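You operate a simulated robot arm through the tools that you are given. There is no shell and no other tool.

You are at the controls of a simulated robot arm. One attempt, no reset.

JOB
Raise the work stand's rest bar to MID.
Fine: bar on the ledge, both pins into the holes at MID, bar back on the pins. Set down upright: rest bar.
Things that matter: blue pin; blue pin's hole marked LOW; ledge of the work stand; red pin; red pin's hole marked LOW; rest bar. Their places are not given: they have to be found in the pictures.

It is judged by the outcome, as a careful person would: the job done as asked, and still so three seconds after it is handed in. It fails if anything else is knocked over, pushed out of place, dropped, spilled or broken.

ROBOT AND FRAMES
A 6-joint arm with a two-finger parallel gripper, fixed in place. Base frame: the origin is at the foot of the arm, x ahead of it, y to its left, z up. Lengths are in cm, angles in rad, forces in N, time in s.
With the tool pointing down near the work surface it reaches from about 30 to 66 cm from the base axis. Its first joint turns from -2.007 to 2.007 rad. Payload 3.43 kg.
Tool frame: the origin (TCP) lies between the finger pads and is the grasp point; the fingertips stand 3.4 cm ahead of it; z points along the fingers, y is the line along which they close. Largest opening 12.8 cm; finger width 2.4, thickness 1.2; the body of the gripper, 4.8 by 13 cm, starts 9.6 cm behind the TCP.
Orientation is that of the tool frame in the base frame, as a unit quaternion [w, x, y, z]. With the fingers straight down and closing along the base's y, the tool's x points along the base's -x, its y along +y and its z along -z.

CONTROLS
- The arm moves only by the tool drive_tool. Its argument "series" is one flat list of numbers, 7 for each row, row after row: the shift along the base's x, y, z in units of 20 mm (1.0 is 20 mm), then the turn, a rotation vector about the base's x, y, z in units of 4 degrees (1.0 is 4 degrees), then the finger opening in cm, from 0 to 12.8. In form: [x, y, z, rx, ry, rz, gripper, x, y, z, rx, ry, rz, gripper, ...]. A call has 1 to 20 rows; each row shifts and turns the commanded pose from where the row before left it. A call with a number of a shift or a turn outside -1 to 1 is refused whole. A row lasts 0.2 s, in which the tool goes at most 5 cm and 0.15 rad; a call with a longer step from one row to the next is refused whole, and so is a gripper value outside its range. A pose out of reach is approached as far as the arm can. The call stops where the force on the tool passes 40 N (or 10 N more than at its start, if that is more) or the arm is blocked; 0.2 s more then pass. The fingers move at their own pace (about 15.3 cm/s each) and stop on an object; they squeeze with about 36 N. The grip force told is the motor's: it shows also when the fingers shut on nothing. Time passes only in rows, and 0.2 s behind the last, so rows that do not move let the fingers close. It gives the time, the measured TCP pose, the force on the tool (base axes), the opening and the grip force at its end, in the units of the frame above (readings bear some noise), with the torque about the TCP (base axes, N m) and any sound that the robot's microphone picked up.
- Cameras (640 x 400 px; columns grow to the right, rows downward): "scene" is fixed at [39.28, -64.4, 120.87]; the picture's right is [0.99, 0.15, 0.00], its down [0.06, -0.37, -0.93] and it looks along [-0.14, 0.92, -0.37] (base axes); focal length 373 px, centre (320, 200). "wrist" rides on the gripper at [7.6, -1.1, -16] in the tool frame; the picture's right is [0.15, 0.99, 0.00], its down [-0.88, 0.13, -0.46] and it looks along [-0.45, 0.07, 0.89] (tool axes); focal length 234 px, centre (320, 200).
- capture(camera): a new picture of that camera. No time passes.
- raise_lower(by): slides the trunk up (or, below 0, down) by that many cm; the arm rides with it, the base frame stays. It gives what a move gives, with no picture.
- measure_at(camera, pixels): for up to 12 pixels [column, row] of the newest picture of that camera ("zoom" is the newest enlarged one), the place [x, y, z] in the base frame of the surface seen there, good to about 0.2 cm, but the place of the scene camera against the robot may be out by one fixed shift of up to 1.2 cm in any direction. No time passes.
- enlarge(camera, box): a new picture of the part [left, top, right, bottom] of that camera's present view, enlarged. No time passes.
- sign_off(): hands the job in; it is judged then, once.

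Unless the task says otherwise, let go and move clear before handing in.

The tools are called after "Request:" by a JSON object that holds its "fn" and its "kwargs". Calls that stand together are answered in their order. drive_tool: Moves the arm, as the interface text tells. Its arguments: {"type":"object","properties":{"series":{"type":"array"}},"required":["series"]} The other tools are called the same way: raise_lower (by) slides the trunk up or down; capture (camera) takes a picture; measure_at (camera, pixels) gives the place of the surface under pixels of a picture; enlarge (camera, box) takes an enlarged picture of a part of a camera's view; sign_off () hands the job in.

At the start:

```text
clock: 0.0
eef_pos: [24.93, 36.1, 102.83]
tool_rot: [0.0, 0.0, 1.0, 0.0]
ft_force: [-0.1, 0.5, 0.6]
torque: [0.0, -0.02, 0.0]
width: 12.79
grasp_force: 0.0
trunk travel left (down, up): [-75.0, 24.0]
```

scene: 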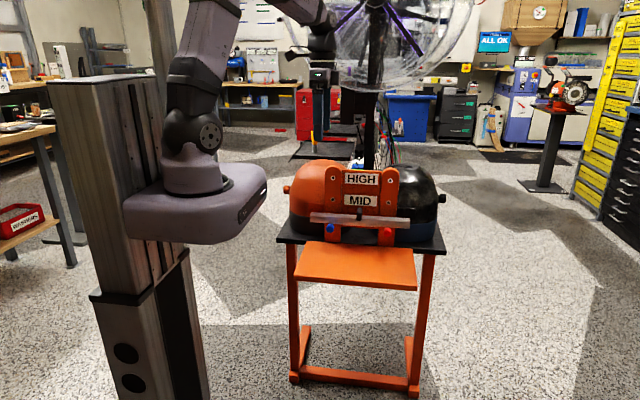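
wrist: 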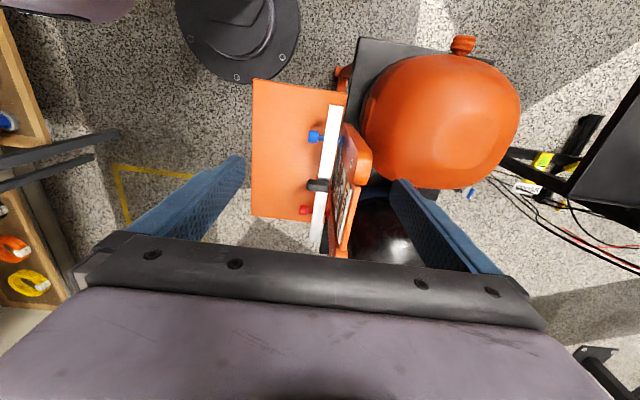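

The scene picture shows the work stand with the rest bar around (360,217), a blue pin near (332,229) and a red pin near (386,232), with a ledge at (355,265). I'll take enlarged views to see the details.

Request:
{"fn": "enlarge", "kwargs": {"camera": "scene", "box": [270, 150, 460, 300]}}

Request:
{"fn": "enlarge", "kwargs": {"camera": "wrist", "box": [220, 60, 420, 260]}}

```text
2.67 times, centred on (365, 225) of scene
```

zoom: 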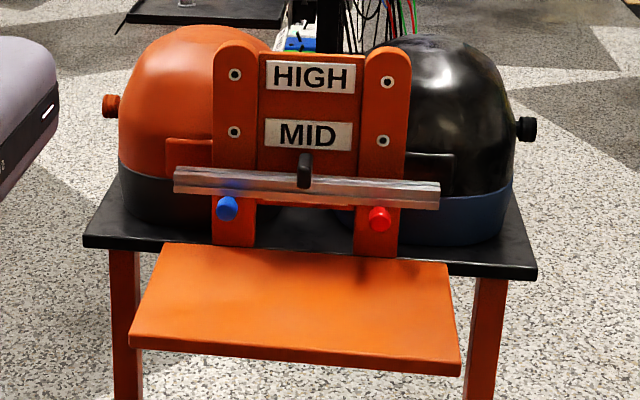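

```text
2.00 times, centred on (320, 160) of wrist
```

zoom: 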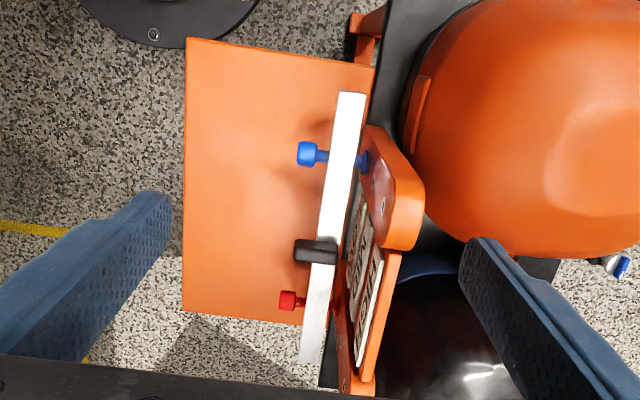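

The zooms show the bar resting on the blue (227,207) and red (380,219) pins, with a black handle at the bar's middle (304,170) and open holes at MID (234,132),(383,142). I'll measure these features from both cameras to estimate the scene offset.

Request:
{"fn": "measure_at", "kwargs": {"camera": "zoom", "pixels": [[306, 152], [287, 299], [350, 95], [308, 358], [340, 180], [320, 310], [316, 243], [190, 42], [186, 308], [370, 72], [390, 135], [300, 320]]}}

Request:
{"fn": "measure_at", "kwargs": {"camera": "scene", "pixels": [[332, 229], [386, 232], [360, 212], [316, 217], [405, 222], [335, 199], [388, 203], [335, 178], [389, 181], [355, 260], [303, 270], [410, 280]]}}

```text
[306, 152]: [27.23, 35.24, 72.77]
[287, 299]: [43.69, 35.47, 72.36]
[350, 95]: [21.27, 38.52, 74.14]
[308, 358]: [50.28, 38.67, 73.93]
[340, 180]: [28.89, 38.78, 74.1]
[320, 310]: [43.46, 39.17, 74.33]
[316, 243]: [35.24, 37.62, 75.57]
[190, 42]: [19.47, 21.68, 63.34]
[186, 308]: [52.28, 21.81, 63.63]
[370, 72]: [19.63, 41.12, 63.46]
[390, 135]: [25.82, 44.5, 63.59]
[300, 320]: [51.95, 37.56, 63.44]
```

```text
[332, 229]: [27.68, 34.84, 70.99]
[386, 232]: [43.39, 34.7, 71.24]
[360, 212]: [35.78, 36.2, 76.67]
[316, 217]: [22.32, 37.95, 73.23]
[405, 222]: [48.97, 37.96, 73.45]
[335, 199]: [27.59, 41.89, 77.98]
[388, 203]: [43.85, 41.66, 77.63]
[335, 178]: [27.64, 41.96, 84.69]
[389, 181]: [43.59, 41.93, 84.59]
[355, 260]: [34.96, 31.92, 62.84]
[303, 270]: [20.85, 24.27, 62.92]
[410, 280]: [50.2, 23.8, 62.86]
```

Wrist and scene agree to within ~0.6 cm (ledge z 63.4 vs 62.9). I'll look closer at the handle, the pins and the plate for geometry.

Request:
{"fn": "enlarge", "kwargs": {"camera": "scene", "box": [330, 195, 394, 240]}}

Request:
{"fn": "enlarge", "kwargs": {"camera": "wrist", "box": [295, 110, 375, 230]}}

```text
8.89 times, centred on (362, 218) of scene
```

zoom: 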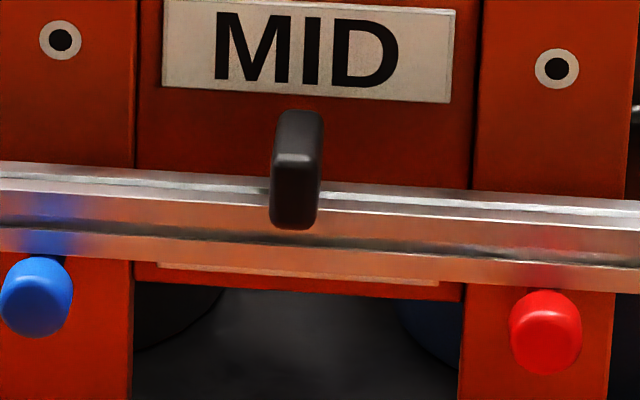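

```text
3.33 times, centred on (335, 170) of wrist
```

zoom: 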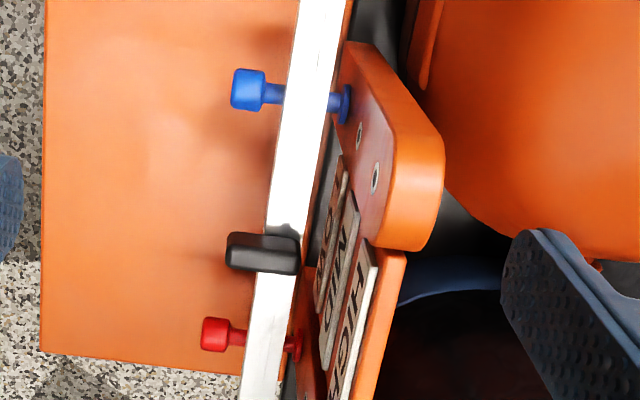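

The pins have a collar against the plate (343,103 in wrist zoom), and the handle is a black lug from (230,252) to (298,255). Measuring these precisely.

Request:
{"fn": "measure_at", "kwargs": {"camera": "zoom", "pixels": [[235, 250], [262, 242], [292, 244], [260, 262], [290, 268], [278, 235], [298, 200], [316, 200], [236, 90], [272, 93], [335, 102], [346, 104]]}}

Request:
{"fn": "measure_at", "kwargs": {"camera": "scene", "pixels": [[359.5, 207], [359.5, 211], [359.5, 216], [359, 213], [334, 228], [343, 216], [343, 220], [380, 219], [380, 222], [386, 233], [360, 200], [360, 225]]}}

```text
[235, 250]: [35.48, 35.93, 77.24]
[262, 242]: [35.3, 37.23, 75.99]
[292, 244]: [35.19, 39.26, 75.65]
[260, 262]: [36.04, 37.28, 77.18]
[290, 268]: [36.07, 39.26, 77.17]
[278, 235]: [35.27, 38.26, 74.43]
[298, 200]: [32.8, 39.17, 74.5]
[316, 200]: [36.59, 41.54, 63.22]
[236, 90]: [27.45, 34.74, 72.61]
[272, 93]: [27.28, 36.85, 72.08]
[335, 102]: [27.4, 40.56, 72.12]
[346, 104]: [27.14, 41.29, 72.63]
```

```text
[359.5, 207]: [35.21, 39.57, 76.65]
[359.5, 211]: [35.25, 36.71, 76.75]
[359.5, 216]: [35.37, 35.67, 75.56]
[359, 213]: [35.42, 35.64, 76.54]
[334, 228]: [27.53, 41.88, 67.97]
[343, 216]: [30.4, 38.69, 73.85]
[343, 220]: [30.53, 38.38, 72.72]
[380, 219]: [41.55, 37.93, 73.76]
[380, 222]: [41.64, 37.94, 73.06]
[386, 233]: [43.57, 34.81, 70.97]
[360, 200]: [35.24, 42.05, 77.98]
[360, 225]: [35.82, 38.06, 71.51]
```

The handle is a lug about x 35.2–36.5, y 35.8–39.4, z 74.4–77.2, so I'll grasp it with fingers closing along x. I rotate the tool +90° about z (camera on the −y side) while staying high and moving above it.

Request:
{"fn": "drive_tool", "kwargs": {"series": [0.25, 0, 0, 0, 0, 1, 12.8, 0.25, 0, 0, 0, 0, 1, 12.8, 0.25, 0, 0, 0, 0, 1, 12.8, 0.25, 0, 0, 0, 0, 1, 12.8, 0.25, 0, 0, 0, 0, 1, 12.8, 0.25, 0, 0, 0, 0, 1, 12.8, 0.25, 0, 0, 0, 0, 1, 12.8, 0.25, 0, 0, 0, 0, 1, 12.8, 0.25, 0, 0, 0, 0, 1, 12.8, 0.25, 0, 0, 0, 0, 1, 12.8, 0.25, 0, 0, 0, 0, 1, 12.8, 0.25, 0, 0, 0, 0, 1, 12.8, 0.25, 0, 0, 0, 0, 1, 12.8, 0.25, 0, 0, 0, 0, 1, 12.8, 0.25, 0, 0, 0, 0, 1, 12.8, 0.25, 0, 0, 0, 0, 1, 12.8, 0.25, 0, 0, 0, 0, 1, 12.8, 0.25, 0, 0, 0, 0, 1, 12.8, 0.25, 0, 0, 0, 0, 1, 12.8, 0.25, 0, 0, 0, 0, 1, 12.8]}}

Request:
{"fn": "drive_tool", "kwargs": {"series": [0.1, 0.2, 0, 0, 0, 1, 8, 0.1, 0.2, 0, 0, 0, 1, 8, 0.1, 0.3, 0, 0, 0, 0.5, 8, 0, 0, 0, 0, 0, 0, 8]}}

Request:
{"fn": "capture", "kwargs": {"camera": "wrist"}}

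Request:
{"fn": "capture", "kwargs": {"camera": "scene"}}

```text
clock: 4.2
eef_pos: [35.0, 36.14, 102.84]
tool_rot: [0.0, -0.644, 0.765, 0.0]
ft_force: [0.5, 1.3, -0.8]
torque: [-0.03, 0.04, -0.01]
width: 12.81
grasp_force: 0.0
trunk travel left (down, up): [-75.0, 24.0]
```

```text
clock: 5.2
eef_pos: [35.41, 37.6, 102.84]
tool_rot: [0.001, 0.708, -0.706, 0.0]
ft_force: [-0.1, 0.4, -0.5]
torque: [0.03, -0.02, -0.02]
width: 8.02
grasp_force: 0.0
trunk travel left (down, up): [-75.0, 24.0]
```

```text
taken
```

wrist: 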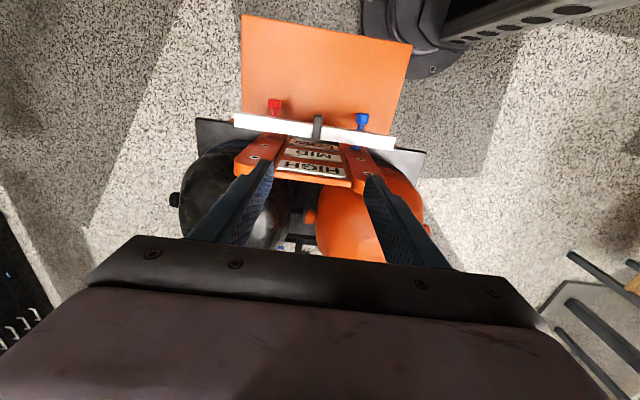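

```text
taken
```

scene: 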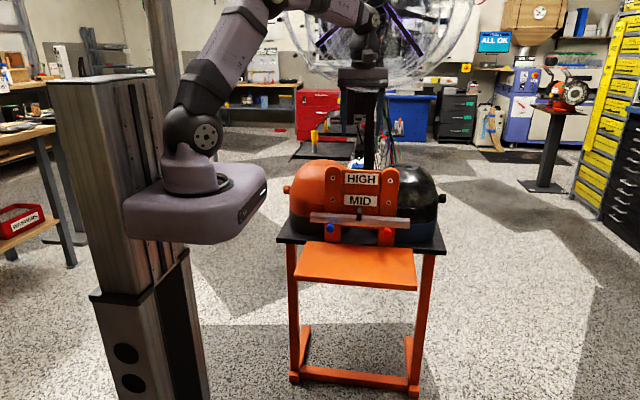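

The tool is now rotated with the wrist camera on the −y side. The handle is near (318,127), pins at (274,107) red and (362,121) blue; I zoom for accurate measures.

Request:
{"fn": "enlarge", "kwargs": {"camera": "wrist", "box": [220, 85, 410, 205]}}

```text
3.33 times, centred on (315, 145) of wrist
```

zoom: 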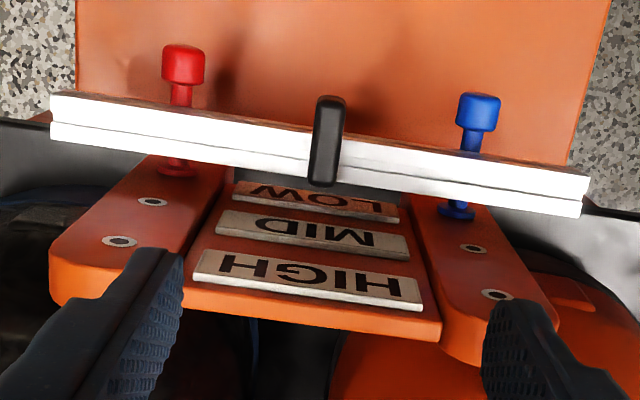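

Clear view; measuring handle edges, bar ends, MID holes and pin heads.

Request:
{"fn": "measure_at", "kwargs": {"camera": "zoom", "pixels": [[330, 98], [320, 140], [338, 140], [326, 165], [322, 182], [312, 160], [346, 105], [60, 105], [60, 135], [580, 185], [580, 208], [325, 190]]}}

Request:
{"fn": "measure_at", "kwargs": {"camera": "zoom", "pixels": [[183, 65], [478, 113], [180, 98], [471, 143], [178, 168], [457, 211], [151, 202], [473, 249], [119, 241], [497, 294], [200, 190], [430, 215]]}}

```text
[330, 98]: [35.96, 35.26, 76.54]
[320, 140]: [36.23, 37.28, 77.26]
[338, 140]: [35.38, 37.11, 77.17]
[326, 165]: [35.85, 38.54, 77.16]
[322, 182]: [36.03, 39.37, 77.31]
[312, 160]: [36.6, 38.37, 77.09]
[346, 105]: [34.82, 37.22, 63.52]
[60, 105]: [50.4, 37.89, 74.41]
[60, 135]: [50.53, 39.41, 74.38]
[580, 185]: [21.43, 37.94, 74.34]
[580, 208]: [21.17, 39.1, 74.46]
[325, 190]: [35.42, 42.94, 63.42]
```

```text
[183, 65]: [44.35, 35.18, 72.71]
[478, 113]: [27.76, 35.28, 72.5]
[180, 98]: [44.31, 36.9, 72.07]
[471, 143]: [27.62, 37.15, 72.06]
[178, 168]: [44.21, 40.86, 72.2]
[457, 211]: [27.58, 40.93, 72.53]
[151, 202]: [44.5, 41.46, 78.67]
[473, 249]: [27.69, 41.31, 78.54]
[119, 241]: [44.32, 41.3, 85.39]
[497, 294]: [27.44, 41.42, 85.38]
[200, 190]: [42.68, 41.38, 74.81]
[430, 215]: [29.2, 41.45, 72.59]
```

Handle centre is x≈35.95, y 35.3–39.4, top z 77.2; bar top z 74.4; pins at x 27.65/44.3; MID holes z≈78.6; board face y≈41.4. I descend part-way to z≈84 above the handle and re-check.

Request:
{"fn": "drive_tool", "kwargs": {"series": [0.225, 0.3, -0.5, 0, 0, 0, 6, 0, 0, -1, 0, 0, 0, 6, 0, 0, -1, 0, 0, 0, 6, 0, 0, -1, 0, 0, 0, 6, 0, 0, -1, 0, 0, 0, 6, 0, 0, -1, 0, 0, 0, 6, 0, 0, -1, 0, 0, 0, 6, 0, 0, -1, 0, 0, 0, 6, 0, 0, -1, 0, 0, 0, 6, 0, 0, -0.9, 0, 0, 0, 6, 0, 0, 0, 0, 0, 0, 6]}}

Request:
{"fn": "capture", "kwargs": {"camera": "wrist"}}

Request:
{"fn": "capture", "kwargs": {"camera": "scene"}}

```text
clock: 7.6
eef_pos: [36.04, 38.22, 84.17]
tool_rot: [0.0, -0.707, 0.707, 0.001]
ft_force: [-0.7, -0.7, 0.4]
torque: [0.0, 0.02, 0.0]
width: 6.01
grasp_force: 0.1
trunk travel left (down, up): [-75.0, 24.0]
```

```text
taken
```

wrist: 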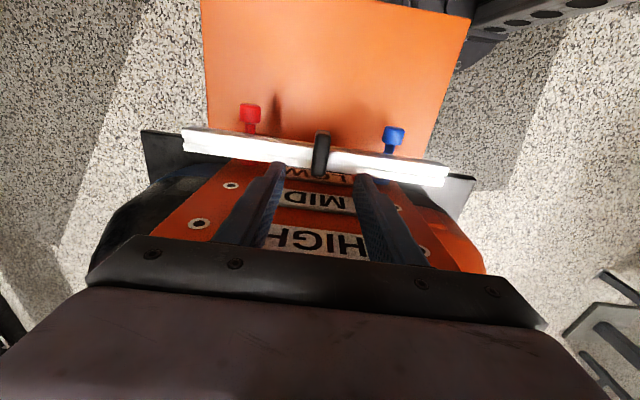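

```text
taken
```

scene: 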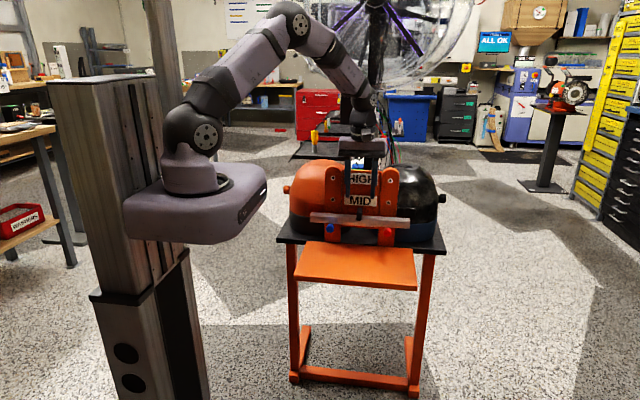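

The fingers straddle the handle at (321,153) in the wrist view. I take a closer zoom and re-measure before the final descent.

Request:
{"fn": "enlarge", "kwargs": {"camera": "wrist", "box": [230, 90, 420, 210]}}

Request:
{"fn": "measure_at", "kwargs": {"camera": "wrist", "pixels": [[318, 155], [326, 155], [321, 137], [319, 174], [316, 165], [250, 108], [393, 130], [231, 185], [199, 223], [396, 208], [290, 150], [350, 165]]}}

```text
3.33 times, centred on (325, 150) of wrist
```

zoom: 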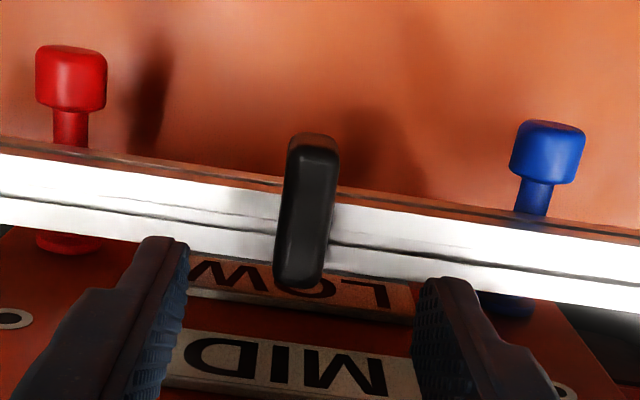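

```text
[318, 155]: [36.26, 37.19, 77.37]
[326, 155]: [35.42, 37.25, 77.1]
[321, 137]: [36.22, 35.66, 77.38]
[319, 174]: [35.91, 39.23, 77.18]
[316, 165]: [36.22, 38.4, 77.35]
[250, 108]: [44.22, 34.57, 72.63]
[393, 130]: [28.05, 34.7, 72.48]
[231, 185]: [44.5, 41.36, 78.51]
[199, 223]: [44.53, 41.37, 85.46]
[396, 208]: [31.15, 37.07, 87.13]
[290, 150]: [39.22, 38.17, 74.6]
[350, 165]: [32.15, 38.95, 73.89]
```

Handle centre x≈35.95 matches the TCP. I descend to z≈78.2 (tips just above the bar top at 74.4) and close on the handle.

Request:
{"fn": "drive_tool", "kwargs": {"series": [0, 0, -1, 0, 0, 0, 6, 0, 0, -1, 0, 0, 0, 6, 0, 0, -0.6, 0, 0, 0, 6, 0, 0, -0.35, 0, 0, 0, 6, 0, 0, 0, 0, 0, 0, 6]}}

Request:
{"fn": "capture", "kwargs": {"camera": "wrist"}}

Request:
{"fn": "enlarge", "kwargs": {"camera": "scene", "box": [300, 140, 420, 240]}}

```text
clock: 8.8
eef_pos: [35.93, 38.16, 77.98]
tool_rot: [0.0, 0.707, -0.707, 0.0]
ft_force: [-0.5, -0.3, 0.4]
torque: [0.0, -0.01, 0.0]
width: 5.98
grasp_force: 0.1
trunk travel left (down, up): [-75.0, 24.0]
```

```text
taken
```

wrist: 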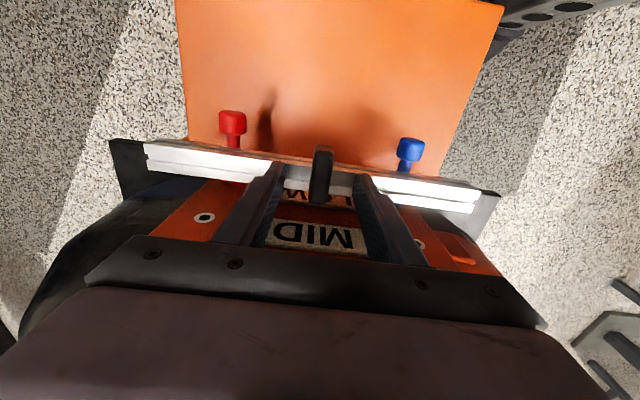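

```text
4.00 times, centred on (360, 190) of scene
```

zoom: 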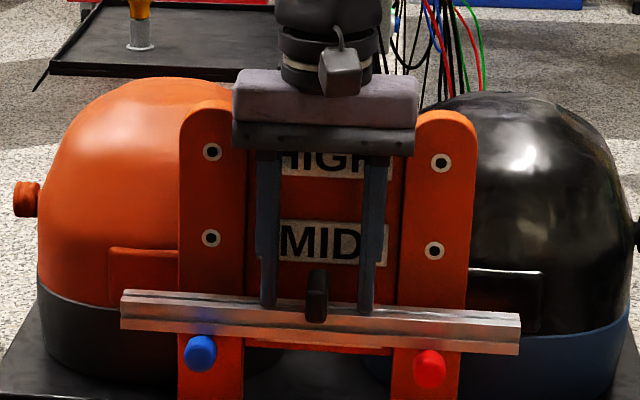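

The fingers are straddling the handle with tips just above the bar top and no contact force. I close the grip.

Request:
{"fn": "drive_tool", "kwargs": {"series": [0, 0, 0, 0, 0, 0, 2.2, 0, 0, 0, 0, 0, 0, 2.2, 0, 0, 0, 0, 0, 0, 1.2, 0, 0, 0, 0, 0, 0, 0.5, 0, 0, 0, 0, 0, 0, 0.5]}}

Request:
{"fn": "capture", "kwargs": {"camera": "wrist"}}

```text
clock: 10.0
eef_pos: [35.94, 38.1, 77.95]
tool_rot: [0.0, 0.708, -0.706, 0.0]
ft_force: [0.2, 0.4, -0.4]
torque: [0.04, -0.04, 0.01]
width: 1.51
grasp_force: 35.9
trunk travel left (down, up): [-75.0, 24.0]
```

```text
taken
```

wrist: 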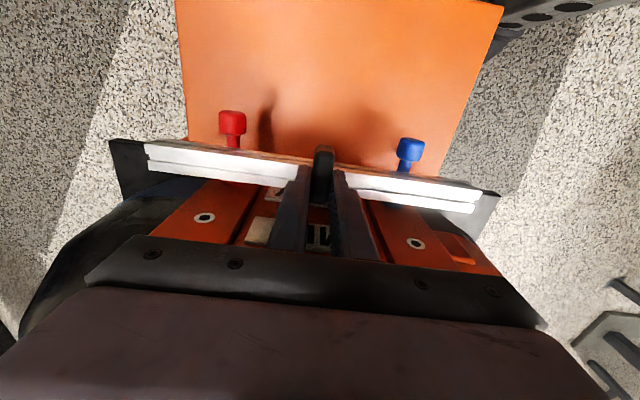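

Grip holds at width 1.51 cm with 35.9 N. I lift slowly by 1 cm, then to 4 cm total, checking.

Request:
{"fn": "drive_tool", "kwargs": {"series": [0, 0, 0.1, 0, 0, 0, 0.5, 0, 0, 0.2, 0, 0, 0, 0.5, 0, 0, 0.2, 0, 0, 0, 0.5, 0, 0, 0.5, 0, 0, 0, 0.5, 0, 0, 0.5, 0, 0, 0, 0.5, 0, 0, 0.5, 0, 0, 0, 0.5, 0, 0, 0, 0, 0, 0, 0.5]}}

Request:
{"fn": "capture", "kwargs": {"camera": "wrist"}}

Request:
{"fn": "enlarge", "kwargs": {"camera": "scene", "box": [290, 140, 440, 260]}}

```text
clock: 11.6
eef_pos: [35.95, 38.12, 82.05]
tool_rot: [0.0, 0.707, -0.707, 0.0]
ft_force: [0.8, 0.9, -2.3]
torque: [0.02, -0.02, 0.0]
width: 1.53
grasp_force: 36.1
trunk travel left (down, up): [-75.0, 24.0]
```

```text
taken
```

wrist: 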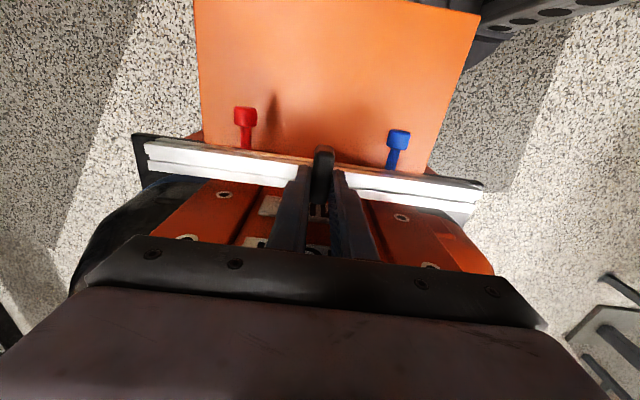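

```text
3.33 times, centred on (365, 200) of scene
```

zoom: 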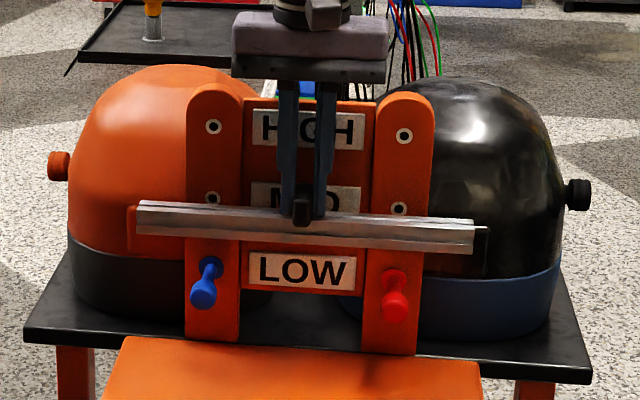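

The bar is lifted level, both pins stay in place (zoom (205,285) and (394,300)). I move −y by 11.1 cm, then down toward the ledge to z≈70.6.

Request:
{"fn": "drive_tool", "kwargs": {"series": [0, -0.5, 0, 0, 0, 0, 0.5, 0, -0.8, 0, 0, 0, 0, 0.5, 0, -0.9, 0, 0, 0, 0, 0.5, 0, -0.9, 0, 0, 0, 0, 0.5, 0, -0.9, 0, 0, 0, 0, 0.5, 0, -0.9, 0, 0, 0, 0, 0.5, 0, -0.65, 0, 0, 0, 0, 0.5, 0, 0, -0.5, 0, 0, 0, 0.5, 0, 0, -0.8, 0, 0, 0, 0.5, 0, 0, -0.9, 0, 0, 0, 0.5, 0, 0, -0.9, 0, 0, 0, 0.5, 0, 0, -0.9, 0, 0, 0, 0.5, 0, 0, -0.8, 0, 0, 0, 0.5, 0, 0, -0.6, 0, 0, 0, 0.5, 0, 0, -0.3, 0, 0, 0, 0.5, 0, 0, 0, 0, 0, 0, 0.5]}}

Request:
{"fn": "capture", "kwargs": {"camera": "wrist"}}

Request:
{"fn": "enlarge", "kwargs": {"camera": "scene", "box": [270, 150, 460, 300]}}

```text
clock: 15.0
eef_pos: [36.01, 27.27, 70.93]
tool_rot: [0.001, 0.707, -0.707, 0.0]
ft_force: [0.6, -0.2, -2.1]
torque: [-0.03, -0.02, 0.03]
width: 1.53
grasp_force: 35.9
trunk travel left (down, up): [-75.0, 24.0]
```

```text
taken
```

wrist: 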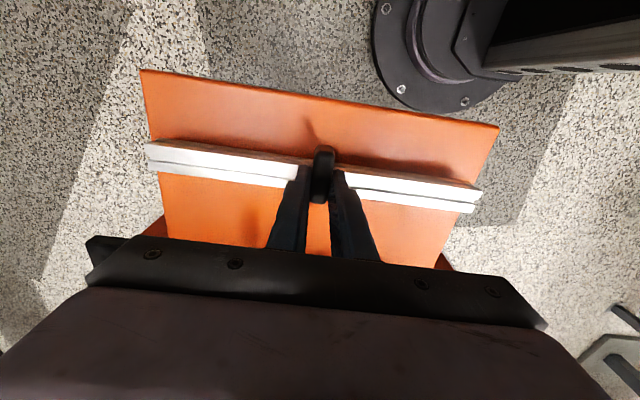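

```text
2.67 times, centred on (365, 225) of scene
```

zoom: 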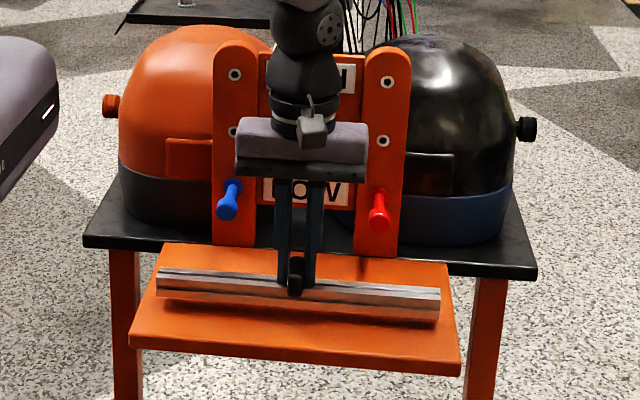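

The bar hovers about 1.5 cm above the ledge, level and within its edges. I lower in small steps while watching the force.

Request:
{"fn": "drive_tool", "kwargs": {"series": [0, 0, -0.2, 0, 0, 0, 0.5, 0, 0, -0.2, 0, 0, 0, 0.5, 0, 0, -0.1, 0, 0, 0, 0.5, 0, 0, 0, 0, 0, 0, 0.5]}}

Request:
{"fn": "enlarge", "kwargs": {"camera": "scene", "box": [290, 220, 430, 300]}}

```text
clock: 16.0
eef_pos: [36.02, 27.11, 69.74]
tool_rot: [0.0, -0.707, 0.708, 0.0]
ft_force: [-0.1, 0.5, -2.1]
torque: [0.0, 0.01, 0.03]
width: 1.51
grasp_force: 36.5
trunk travel left (down, up): [-75.0, 24.0]
```

```text
4.57 times, centred on (360, 260) of scene
```

zoom: 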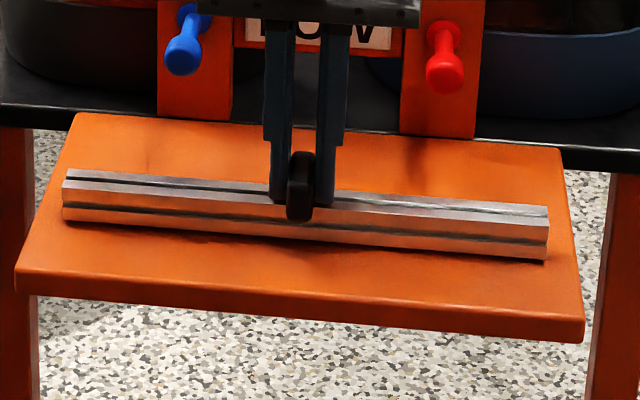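

Force is still just the bar's weight (−2.1 N), so no contact yet. I continue in 1 mm steps.

Request:
{"fn": "drive_tool", "kwargs": {"series": [0, 0, -0.05, 0, 0, 0, 0.5, 0, 0, -0.05, 0, 0, 0, 0.5, 0, 0, 0, 0, 0, 0, 0.5]}}

Request:
{"fn": "drive_tool", "kwargs": {"series": [0, 0, -0.05, 0, 0, 0, 0.5, 0, 0, 0, 0, 0, 0, 0.5]}}

```text
clock: 16.8
eef_pos: [35.99, 26.97, 69.61]
tool_rot: [0.0, 0.708, -0.707, 0.0]
ft_force: [-0.3, 0.2, -2.9]
torque: [-0.02, -0.02, 0.0]
width: 1.53
grasp_force: 35.6
trunk travel left (down, up): [-75.0, 24.0]
```

```text
clock: 17.4
eef_pos: [35.9, 27.14, 69.62]
tool_rot: [-0.001, -0.707, 0.707, 0.001]
ft_force: [0.2, -0.3, -2.1]
torque: [-0.01, -0.02, 0.03]
width: 1.52
grasp_force: 36.0
trunk travel left (down, up): [-75.0, 24.0]
```

Still no contact (force −2.1 N). I continue down in 1 mm steps.

Request:
{"fn": "drive_tool", "kwargs": {"series": [0, 0, -0.05, 0, 0, 0, 0.5, 0, 0, -0.05, 0, 0, 0, 0.5, 0, 0, 0, 0, 0, 0, 0.5]}}

Request:
{"fn": "enlarge", "kwargs": {"camera": "scene", "box": [290, 220, 430, 300]}}

```text
clock: 18.2
eef_pos: [35.83, 27.02, 69.59]
tool_rot: [-0.002, 0.707, -0.707, 0.001]
ft_force: [-1.5, 0.1, 18.1]
torque: [-0.15, 0.23, -0.01]
width: 1.53
grasp_force: 36.4
trunk travel left (down, up): [-75.0, 24.0]
```

```text
4.57 times, centred on (360, 260) of scene
```

zoom: 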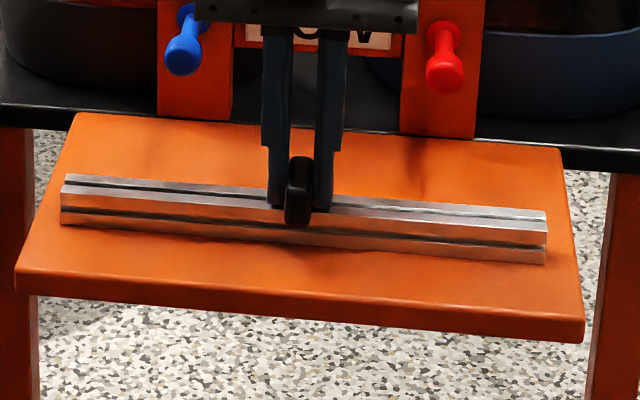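

Contact made (18 N up): the bar sits on the ledge. I relieve the pressing slightly, then open the fingers gently.

Request:
{"fn": "drive_tool", "kwargs": {"series": [0, 0, 0.04, 0, 0, 0, 0.5, 0, 0, 0, 0, 0, 0, 0.5]}}

Request:
{"fn": "drive_tool", "kwargs": {"series": [0, 0, 0, 0, 0, 0, 1.8, 0, 0, 0, 0, 0, 0, 2.5, 0, 0, 0, 0, 0, 0, 4, 0, 0, 0, 0, 0, 0, 4]}}

Request:
{"fn": "capture", "kwargs": {"camera": "wrist"}}

```text
clock: 18.8
eef_pos: [35.88, 27.1, 69.52]
tool_rot: [0.002, -0.706, 0.708, 0.0]
ft_force: [0.9, 2.1, 21.0]
torque: [-0.12, 0.17, -0.01]
width: 1.54
grasp_force: 35.6
trunk travel left (down, up): [-75.0, 24.0]
```

```text
clock: 19.8
eef_pos: [35.81, 26.98, 69.28]
tool_rot: [-0.001, -0.707, 0.707, -0.001]
ft_force: [-2.6, -1.2, 5.9]
torque: [-0.02, -0.04, 0.0]
width: 3.88
grasp_force: 0.1
trunk travel left (down, up): [-75.0, 24.0]
```

```text
taken
```

wrist: 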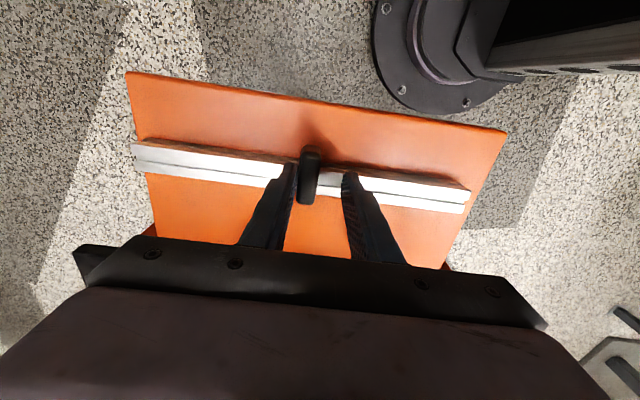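

The fingers opened; the handle (308,175) now appears a bit off-centre, and a residual 6 N suggests tips resting on the bar. I raise straight up slowly and re-measure.

Request:
{"fn": "drive_tool", "kwargs": {"series": [0, 0, 0.1, 0, 0, 0, 4, 0, 0, 0.2, 0, 0, 0, 4, 0, 0, 0.5, 0, 0, 0, 4, 0, 0, 0.7, 0, 0, 0, 5, 0, 0, 1, 0, 0, 0, 5, 0, 0, 1, 0, 0, 0, 5, 0, 0, 0, 0, 0, 0, 5]}}

Request:
{"fn": "capture", "kwargs": {"camera": "wrist"}}

Request:
{"fn": "enlarge", "kwargs": {"camera": "scene", "box": [270, 150, 460, 300]}}

```text
clock: 21.4
eef_pos: [35.91, 27.03, 76.63]
tool_rot: [-0.001, -0.706, 0.708, 0.001]
ft_force: [0.4, 0.5, 1.2]
torque: [-0.02, 0.01, -0.04]
width: 5.01
grasp_force: 0.2
trunk travel left (down, up): [-75.0, 24.0]
```

```text
taken
```

wrist: 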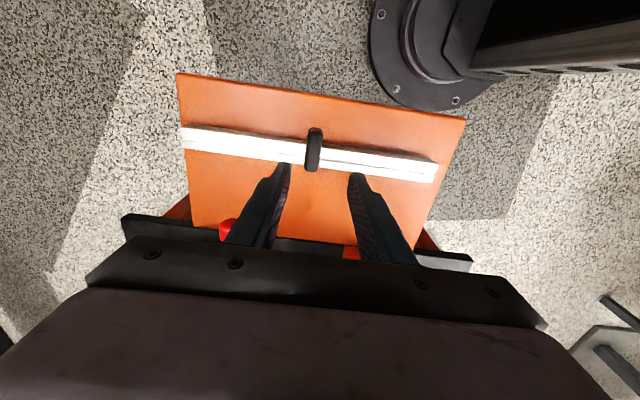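

```text
2.67 times, centred on (365, 225) of scene
```

zoom: 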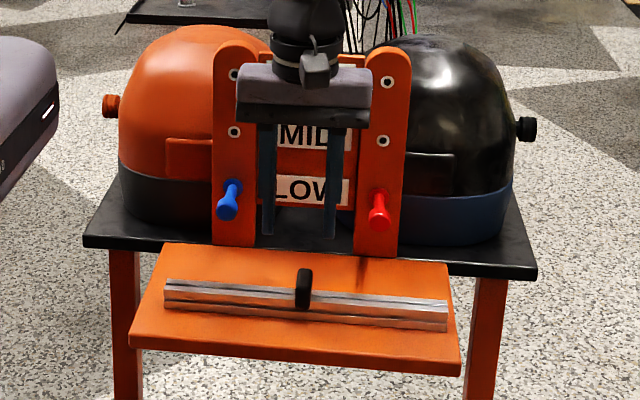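

The bar is resting upright on the ledge, shifted slightly to +x. I measure it and the pins now.

Request:
{"fn": "measure_at", "kwargs": {"camera": "wrist", "pixels": [[314, 140], [311, 158], [316, 131], [309, 168], [185, 140], [434, 172], [184, 76], [464, 122], [185, 134], [434, 164], [205, 146], [400, 165]]}}

```text
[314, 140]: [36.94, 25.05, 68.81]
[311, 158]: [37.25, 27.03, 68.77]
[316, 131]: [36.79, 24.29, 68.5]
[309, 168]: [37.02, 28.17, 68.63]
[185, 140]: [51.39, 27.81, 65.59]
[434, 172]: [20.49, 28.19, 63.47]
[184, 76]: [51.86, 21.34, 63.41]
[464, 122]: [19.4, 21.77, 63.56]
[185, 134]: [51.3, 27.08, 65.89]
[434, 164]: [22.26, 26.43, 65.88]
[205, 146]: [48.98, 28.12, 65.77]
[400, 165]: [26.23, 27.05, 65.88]
```

Bar now spans x≈22–51.9 at y≈27.5 on the ledge, stable. Next I go up and toward the pins for a good look before gripping the blue pin.

Request:
{"fn": "drive_tool", "kwargs": {"series": [0, 0, 1, 0, 0, 0, 5, 0, 0, 1, 0, 0, 0, 5, 0, 0, 1, 0, 0, 0, 5, 0, 0.5, 0.7, 0, 0, 0, 5, -0.5, 0.8, 0, 0, 0, 0, 5, -0.8, 0.8, 0, 0, 0, 0, 5, -0.9, 0.8, 0, 0, 0, 0, 5, -0.9, 0.7, 0, 0, 0, 0, 5, -0.9, 0, 0, 0, 0, 0, 5, 0, 0, 0, 0, 0, 0, 5]}}

Request:
{"fn": "capture", "kwargs": {"camera": "wrist"}}

Request:
{"fn": "enlarge", "kwargs": {"camera": "wrist", "box": [220, 85, 410, 205]}}

```text
clock: 23.6
eef_pos: [28.05, 34.27, 83.84]
tool_rot: [0.0, -0.707, 0.707, 0.0]
ft_force: [0.2, -0.6, 0.7]
torque: [-0.02, -0.03, 0.02]
width: 4.99
grasp_force: 0.0
trunk travel left (down, up): [-75.0, 24.0]
```

```text
taken
```

wrist: 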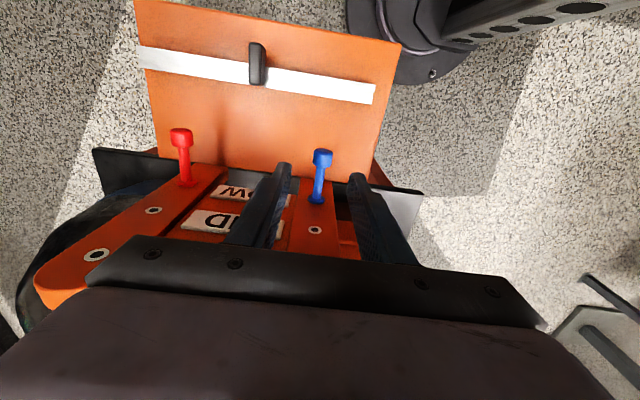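

```text
3.33 times, centred on (315, 145) of wrist
```

zoom: 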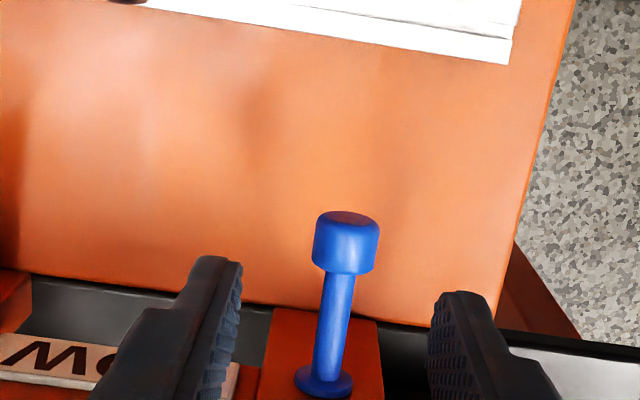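

The blue pin's head is at zoom (346,243) with shaft down to the collar at (323,382). I measure it, the LOW/MID spots, and the red pin.

Request:
{"fn": "measure_at", "kwargs": {"camera": "zoom", "pixels": [[346, 218], [320, 245], [346, 245], [373, 245], [344, 265], [337, 285], [334, 310], [330, 350], [325, 375], [310, 380], [343, 230], [347, 213]]}}

Request:
{"fn": "measure_at", "kwargs": {"camera": "wrist", "pixels": [[180, 135], [181, 145], [184, 160], [186, 175], [188, 184], [153, 210], [96, 254], [316, 230], [308, 215], [195, 195], [155, 48], [370, 92]]}}

```text
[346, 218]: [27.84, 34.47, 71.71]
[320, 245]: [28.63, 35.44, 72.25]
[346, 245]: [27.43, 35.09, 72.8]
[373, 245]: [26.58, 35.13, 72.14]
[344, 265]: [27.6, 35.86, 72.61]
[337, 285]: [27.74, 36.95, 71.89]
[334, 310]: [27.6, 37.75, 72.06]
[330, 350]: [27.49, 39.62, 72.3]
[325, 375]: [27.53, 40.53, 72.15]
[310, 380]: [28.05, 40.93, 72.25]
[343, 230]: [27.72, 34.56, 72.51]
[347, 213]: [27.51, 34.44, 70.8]
```

```text
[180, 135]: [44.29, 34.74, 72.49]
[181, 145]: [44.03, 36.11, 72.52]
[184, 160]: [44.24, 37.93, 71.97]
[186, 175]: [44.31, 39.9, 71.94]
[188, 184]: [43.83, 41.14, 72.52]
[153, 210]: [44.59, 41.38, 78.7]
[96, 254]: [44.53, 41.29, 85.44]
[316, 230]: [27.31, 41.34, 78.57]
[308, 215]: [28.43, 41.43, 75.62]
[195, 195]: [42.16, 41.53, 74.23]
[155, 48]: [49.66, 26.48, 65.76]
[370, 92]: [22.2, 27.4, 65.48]
```

Blue pin axis: x≈27.6, z≈71.8, head y 34.4–36.2. I move above it and descend to TCP (27.6, 35.3, 71.8) with fingers open 5 cm.

Request:
{"fn": "drive_tool", "kwargs": {"series": [-0.2, 0.5, 0, 0, 0, 0, 5, 0, 0, -0.8, 0, 0, 0, 5, 0, 0, -1, 0, 0, 0, 5, 0, 0, -1, 0, 0, 0, 5, 0, 0, -1, 0, 0, 0, 5, 0, 0, -1, 0, 0, 0, 5, 0, 0, -0.8, 0, 0, 0, 5, 0, 0, -0.4, 0, 0, 0, 5, 0, 0, 0, 0, 0, 0, 5]}}

Request:
{"fn": "capture", "kwargs": {"camera": "wrist"}}

Request:
{"fn": "enlarge", "kwargs": {"camera": "scene", "box": [290, 160, 430, 260]}}

```text
clock: 25.6
eef_pos: [27.71, 35.33, 71.52]
tool_rot: [0.0, 0.707, -0.707, -0.001]
ft_force: [0.1, 0.4, 0.3]
torque: [-0.02, -0.02, -0.02]
width: 5.01
grasp_force: 0.1
trunk travel left (down, up): [-75.0, 24.0]
```

```text
taken
```

wrist: 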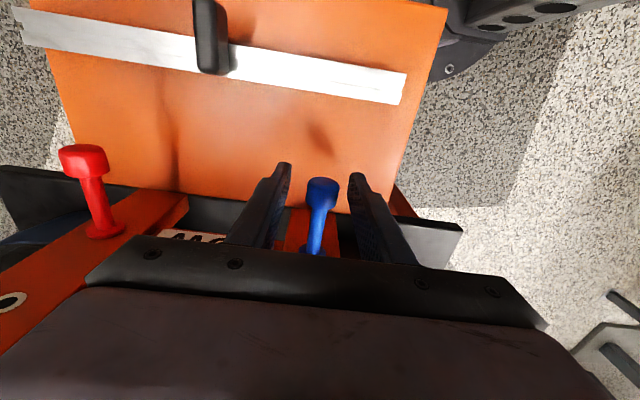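

```text
4.00 times, centred on (360, 210) of scene
```

zoom: 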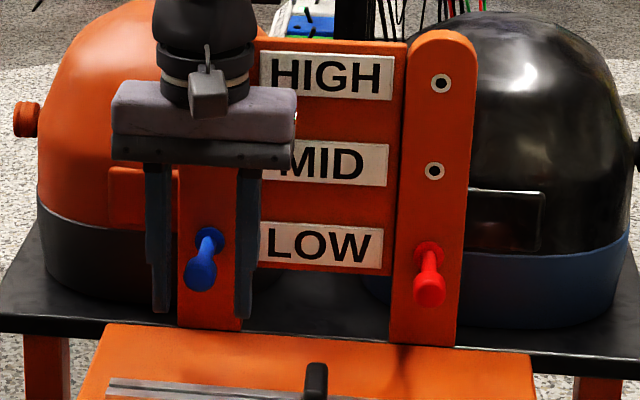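

The blue head (203,270 in scene zoom) is centred between the fingers (160 and 247). I close on it.

Request:
{"fn": "drive_tool", "kwargs": {"series": [0, 0, 0, 0, 0, 0, 3, 0, 0, 0, 0, 0, 0, 2.2, 0, 0, 0, 0, 0, 0, 1.4, 0, 0, 0, 0, 0, 0, 0.8, 0, 0, 0, 0, 0, 0, 0.8]}}

Request:
{"fn": "capture", "kwargs": {"camera": "wrist"}}

Request:
{"fn": "enlarge", "kwargs": {"camera": "scene", "box": [290, 160, 430, 260]}}

```text
clock: 26.8
eef_pos: [27.62, 35.51, 71.48]
tool_rot: [-0.001, -0.707, 0.707, 0.0]
ft_force: [-7.5, 1.1, -0.5]
torque: [-0.04, -0.01, 0.24]
width: 2.25
grasp_force: 35.8
trunk travel left (down, up): [-75.0, 24.0]
```

```text
taken
```

wrist: 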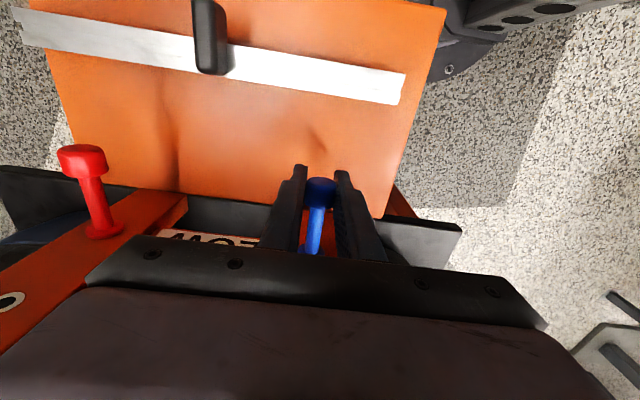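

```text
4.00 times, centred on (360, 210) of scene
```

zoom: 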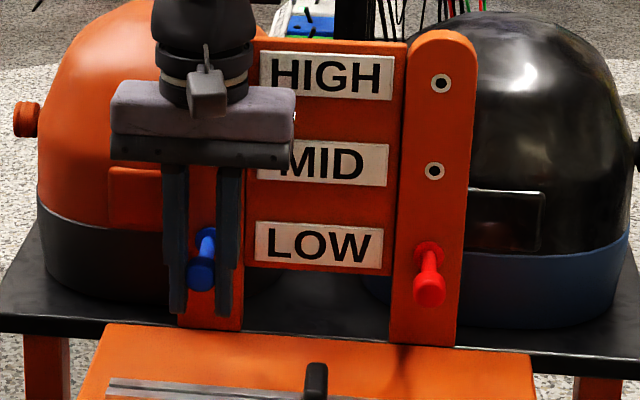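

Gripped at 2.25 cm; a −7.5 N x-force means the pin sits slightly toward −x. I nudge −x to relieve it and record the neutral pose.

Request:
{"fn": "drive_tool", "kwargs": {"series": [-0.03, 0, 0, 0, 0, 0, 0.8, 0, 0, 0, 0, 0, 0, 0.8]}}

Request:
{"fn": "drive_tool", "kwargs": {"series": [0, 0, 0, 0, 0, 0, 0.8]}}

```text
clock: 27.4
eef_pos: [27.54, 35.3, 71.6]
tool_rot: [0.0, 0.707, -0.707, 0.0]
ft_force: [-5.4, 2.1, -4.6]
torque: [-0.27, 0.0, 0.09]
width: 2.24
grasp_force: 36.3
trunk travel left (down, up): [-75.0, 24.0]
```

```text
clock: 27.8
eef_pos: [27.51, 35.3, 71.54]
tool_rot: [0.0, 0.707, -0.707, 0.0]
ft_force: [-4.8, 2.7, -3.9]
torque: [-0.3, 0.01, 0.11]
width: 2.23
grasp_force: 35.8
trunk travel left (down, up): [-75.0, 24.0]
```

Forces are small. I now pull straight out along −y in small steps.

Request:
{"fn": "drive_tool", "kwargs": {"series": [0, -0.1, 0, 0, 0, 0, 0.8, 0, -0.15, 0, 0, 0, 0, 0.8, 0, -0.25, 0, 0, 0, 0, 0.8, 0, 0, 0, 0, 0, 0, 0.8]}}

Request:
{"fn": "capture", "kwargs": {"camera": "wrist"}}

Request:
{"fn": "enlarge", "kwargs": {"camera": "scene", "box": [290, 160, 430, 260]}}

```text
clock: 28.8
eef_pos: [27.61, 34.33, 71.65]
tool_rot: [-0.001, 0.707, -0.707, 0.0]
ft_force: [1.1, 0.2, -1.3]
torque: [-0.07, 0.02, -0.01]
width: 2.24
grasp_force: 35.9
trunk travel left (down, up): [-75.0, 24.0]
```

```text
taken
```

wrist: 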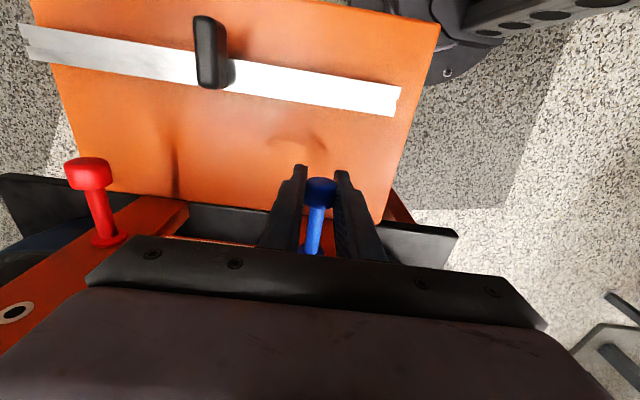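

```text
4.00 times, centred on (360, 210) of scene
```

zoom: 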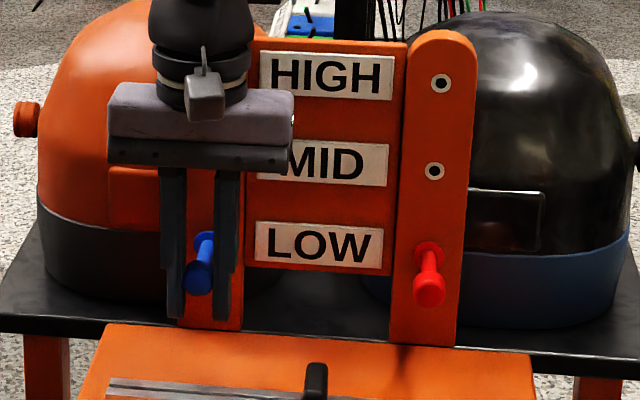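

The pin slides out freely with low forces. I continue pulling until the tip clears the plate.

Request:
{"fn": "drive_tool", "kwargs": {"series": [0, -0.25, 0, 0, 0, 0, 0.8, 0, -0.25, 0, 0, 0, 0, 0.8, 0, -0.25, 0, 0, 0, 0, 0.8, 0, -0.25, 0, 0, 0, 0, 0.8, 0, -0.25, 0, 0, 0, 0, 0.8, 0, -0.25, 0, 0, 0, 0, 0.8, 0, 0, 0, 0, 0, 0, 0.8]}}

Request:
{"fn": "capture", "kwargs": {"camera": "wrist"}}

Request:
{"fn": "enlarge", "kwargs": {"camera": "scene", "box": [290, 160, 430, 260]}}

```text
clock: 30.4
eef_pos: [27.49, 31.21, 71.66]
tool_rot: [0.0, -0.707, 0.708, 0.0]
ft_force: [0.2, 0.3, -0.2]
torque: [0.0, 0.0, 0.0]
width: 2.22
grasp_force: 35.4
trunk travel left (down, up): [-75.0, 24.0]
```

```text
taken
```

wrist: 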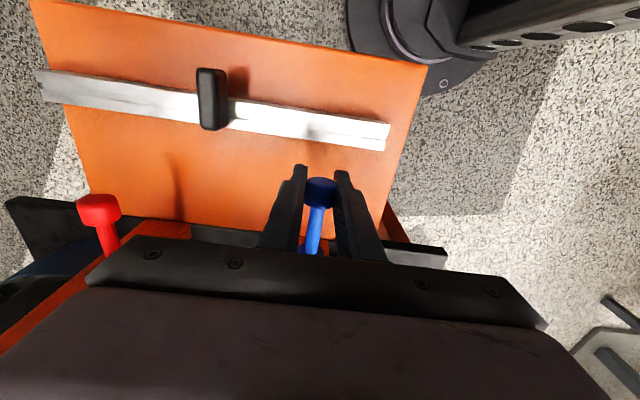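

```text
4.00 times, centred on (360, 210) of scene
```

zoom: 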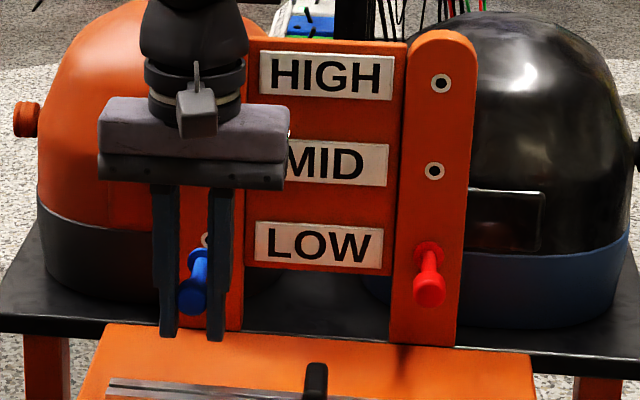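

The LOW hole is becoming visible at (205,240). I zoom tighter to see whether the tip has cleared.

Request:
{"fn": "enlarge", "kwargs": {"camera": "scene", "box": [320, 205, 360, 245]}}

Request:
{"fn": "enlarge", "kwargs": {"camera": "wrist", "box": [280, 150, 360, 260]}}

```text
10.00 times, centred on (340, 225) of scene
```

zoom: 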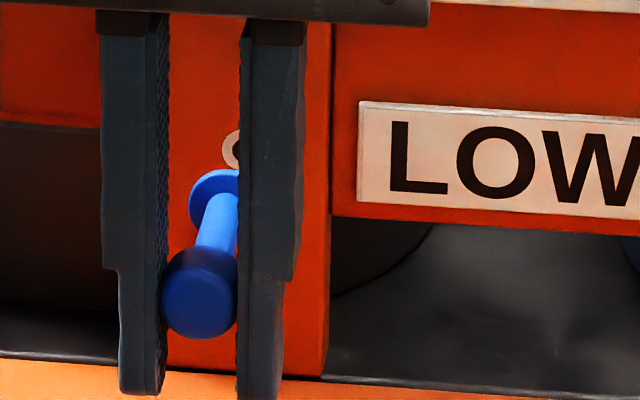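

```text
3.64 times, centred on (320, 205) of wrist
```

zoom: 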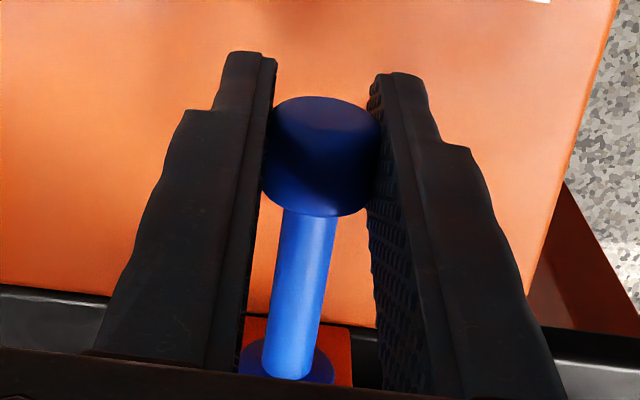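

Not certain the tip is clear yet; I pull another 1.5 cm and check.

Request:
{"fn": "drive_tool", "kwargs": {"series": [0, -0.25, 0, 0, 0, 0, 0.8, 0, -0.25, 0, 0, 0, 0, 0.8, 0, -0.25, 0, 0, 0, 0, 0.8, 0, 0, 0, 0, 0, 0, 0.8]}}

Request:
{"fn": "enlarge", "kwargs": {"camera": "scene", "box": [320, 205, 360, 245]}}

```text
clock: 31.4
eef_pos: [27.44, 29.76, 71.68]
tool_rot: [0.001, 0.707, -0.707, 0.0]
ft_force: [-0.6, 0.2, 0.3]
torque: [0.04, 0.0, 0.03]
width: 2.22
grasp_force: 36.3
trunk travel left (down, up): [-75.0, 24.0]
```

```text
10.00 times, centred on (340, 225) of scene
```

zoom: 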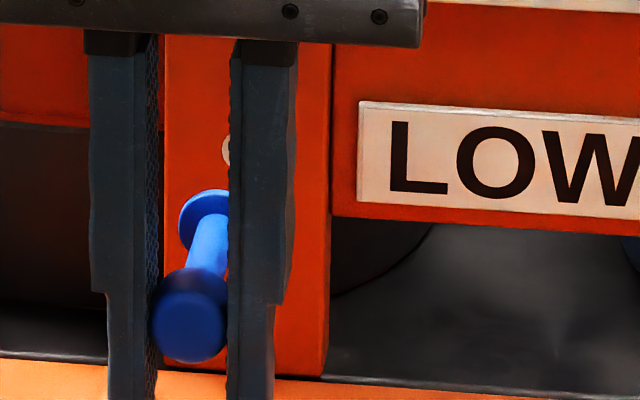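

No shaft is visible between the collar (205,205) and the hole (228,150), so the pin is out. I raise 6.8 cm to MID height and then compare hole positions.

Request:
{"fn": "drive_tool", "kwargs": {"series": [0, 0, 0.4, 0, 0, 0, 0.8, 0, 0, 0.6, 0, 0, 0, 0.8, 0, 0, 0.8, 0, 0, 0, 0.8, 0, 0, 0.8, 0, 0, 0, 0.8, 0, 0, 0.5, 0, 0, 0, 0.8, 0, 0, 0.3, 0, 0, 0, 0.8, 0, 0, 0, 0, 0, 0, 0.8]}}

Request:
{"fn": "capture", "kwargs": {"camera": "wrist"}}

Request:
{"fn": "enlarge", "kwargs": {"camera": "scene", "box": [310, 165, 400, 235]}}

```text
clock: 33.0
eef_pos: [27.39, 29.76, 78.51]
tool_rot: [-0.001, -0.707, 0.707, 0.001]
ft_force: [0.7, 0.1, 0.1]
torque: [0.0, 0.01, -0.01]
width: 2.22
grasp_force: 36.0
trunk travel left (down, up): [-75.0, 24.0]
```

```text
taken
```

wrist: 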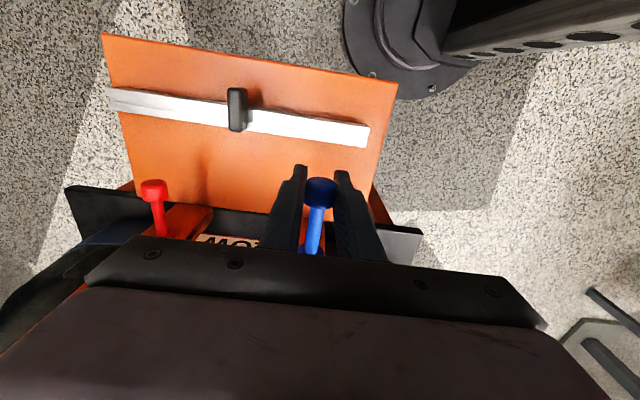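

```text
5.71 times, centred on (355, 200) of scene
```

zoom: 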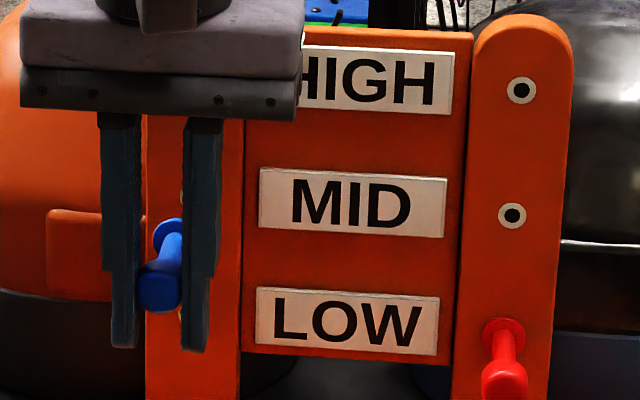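

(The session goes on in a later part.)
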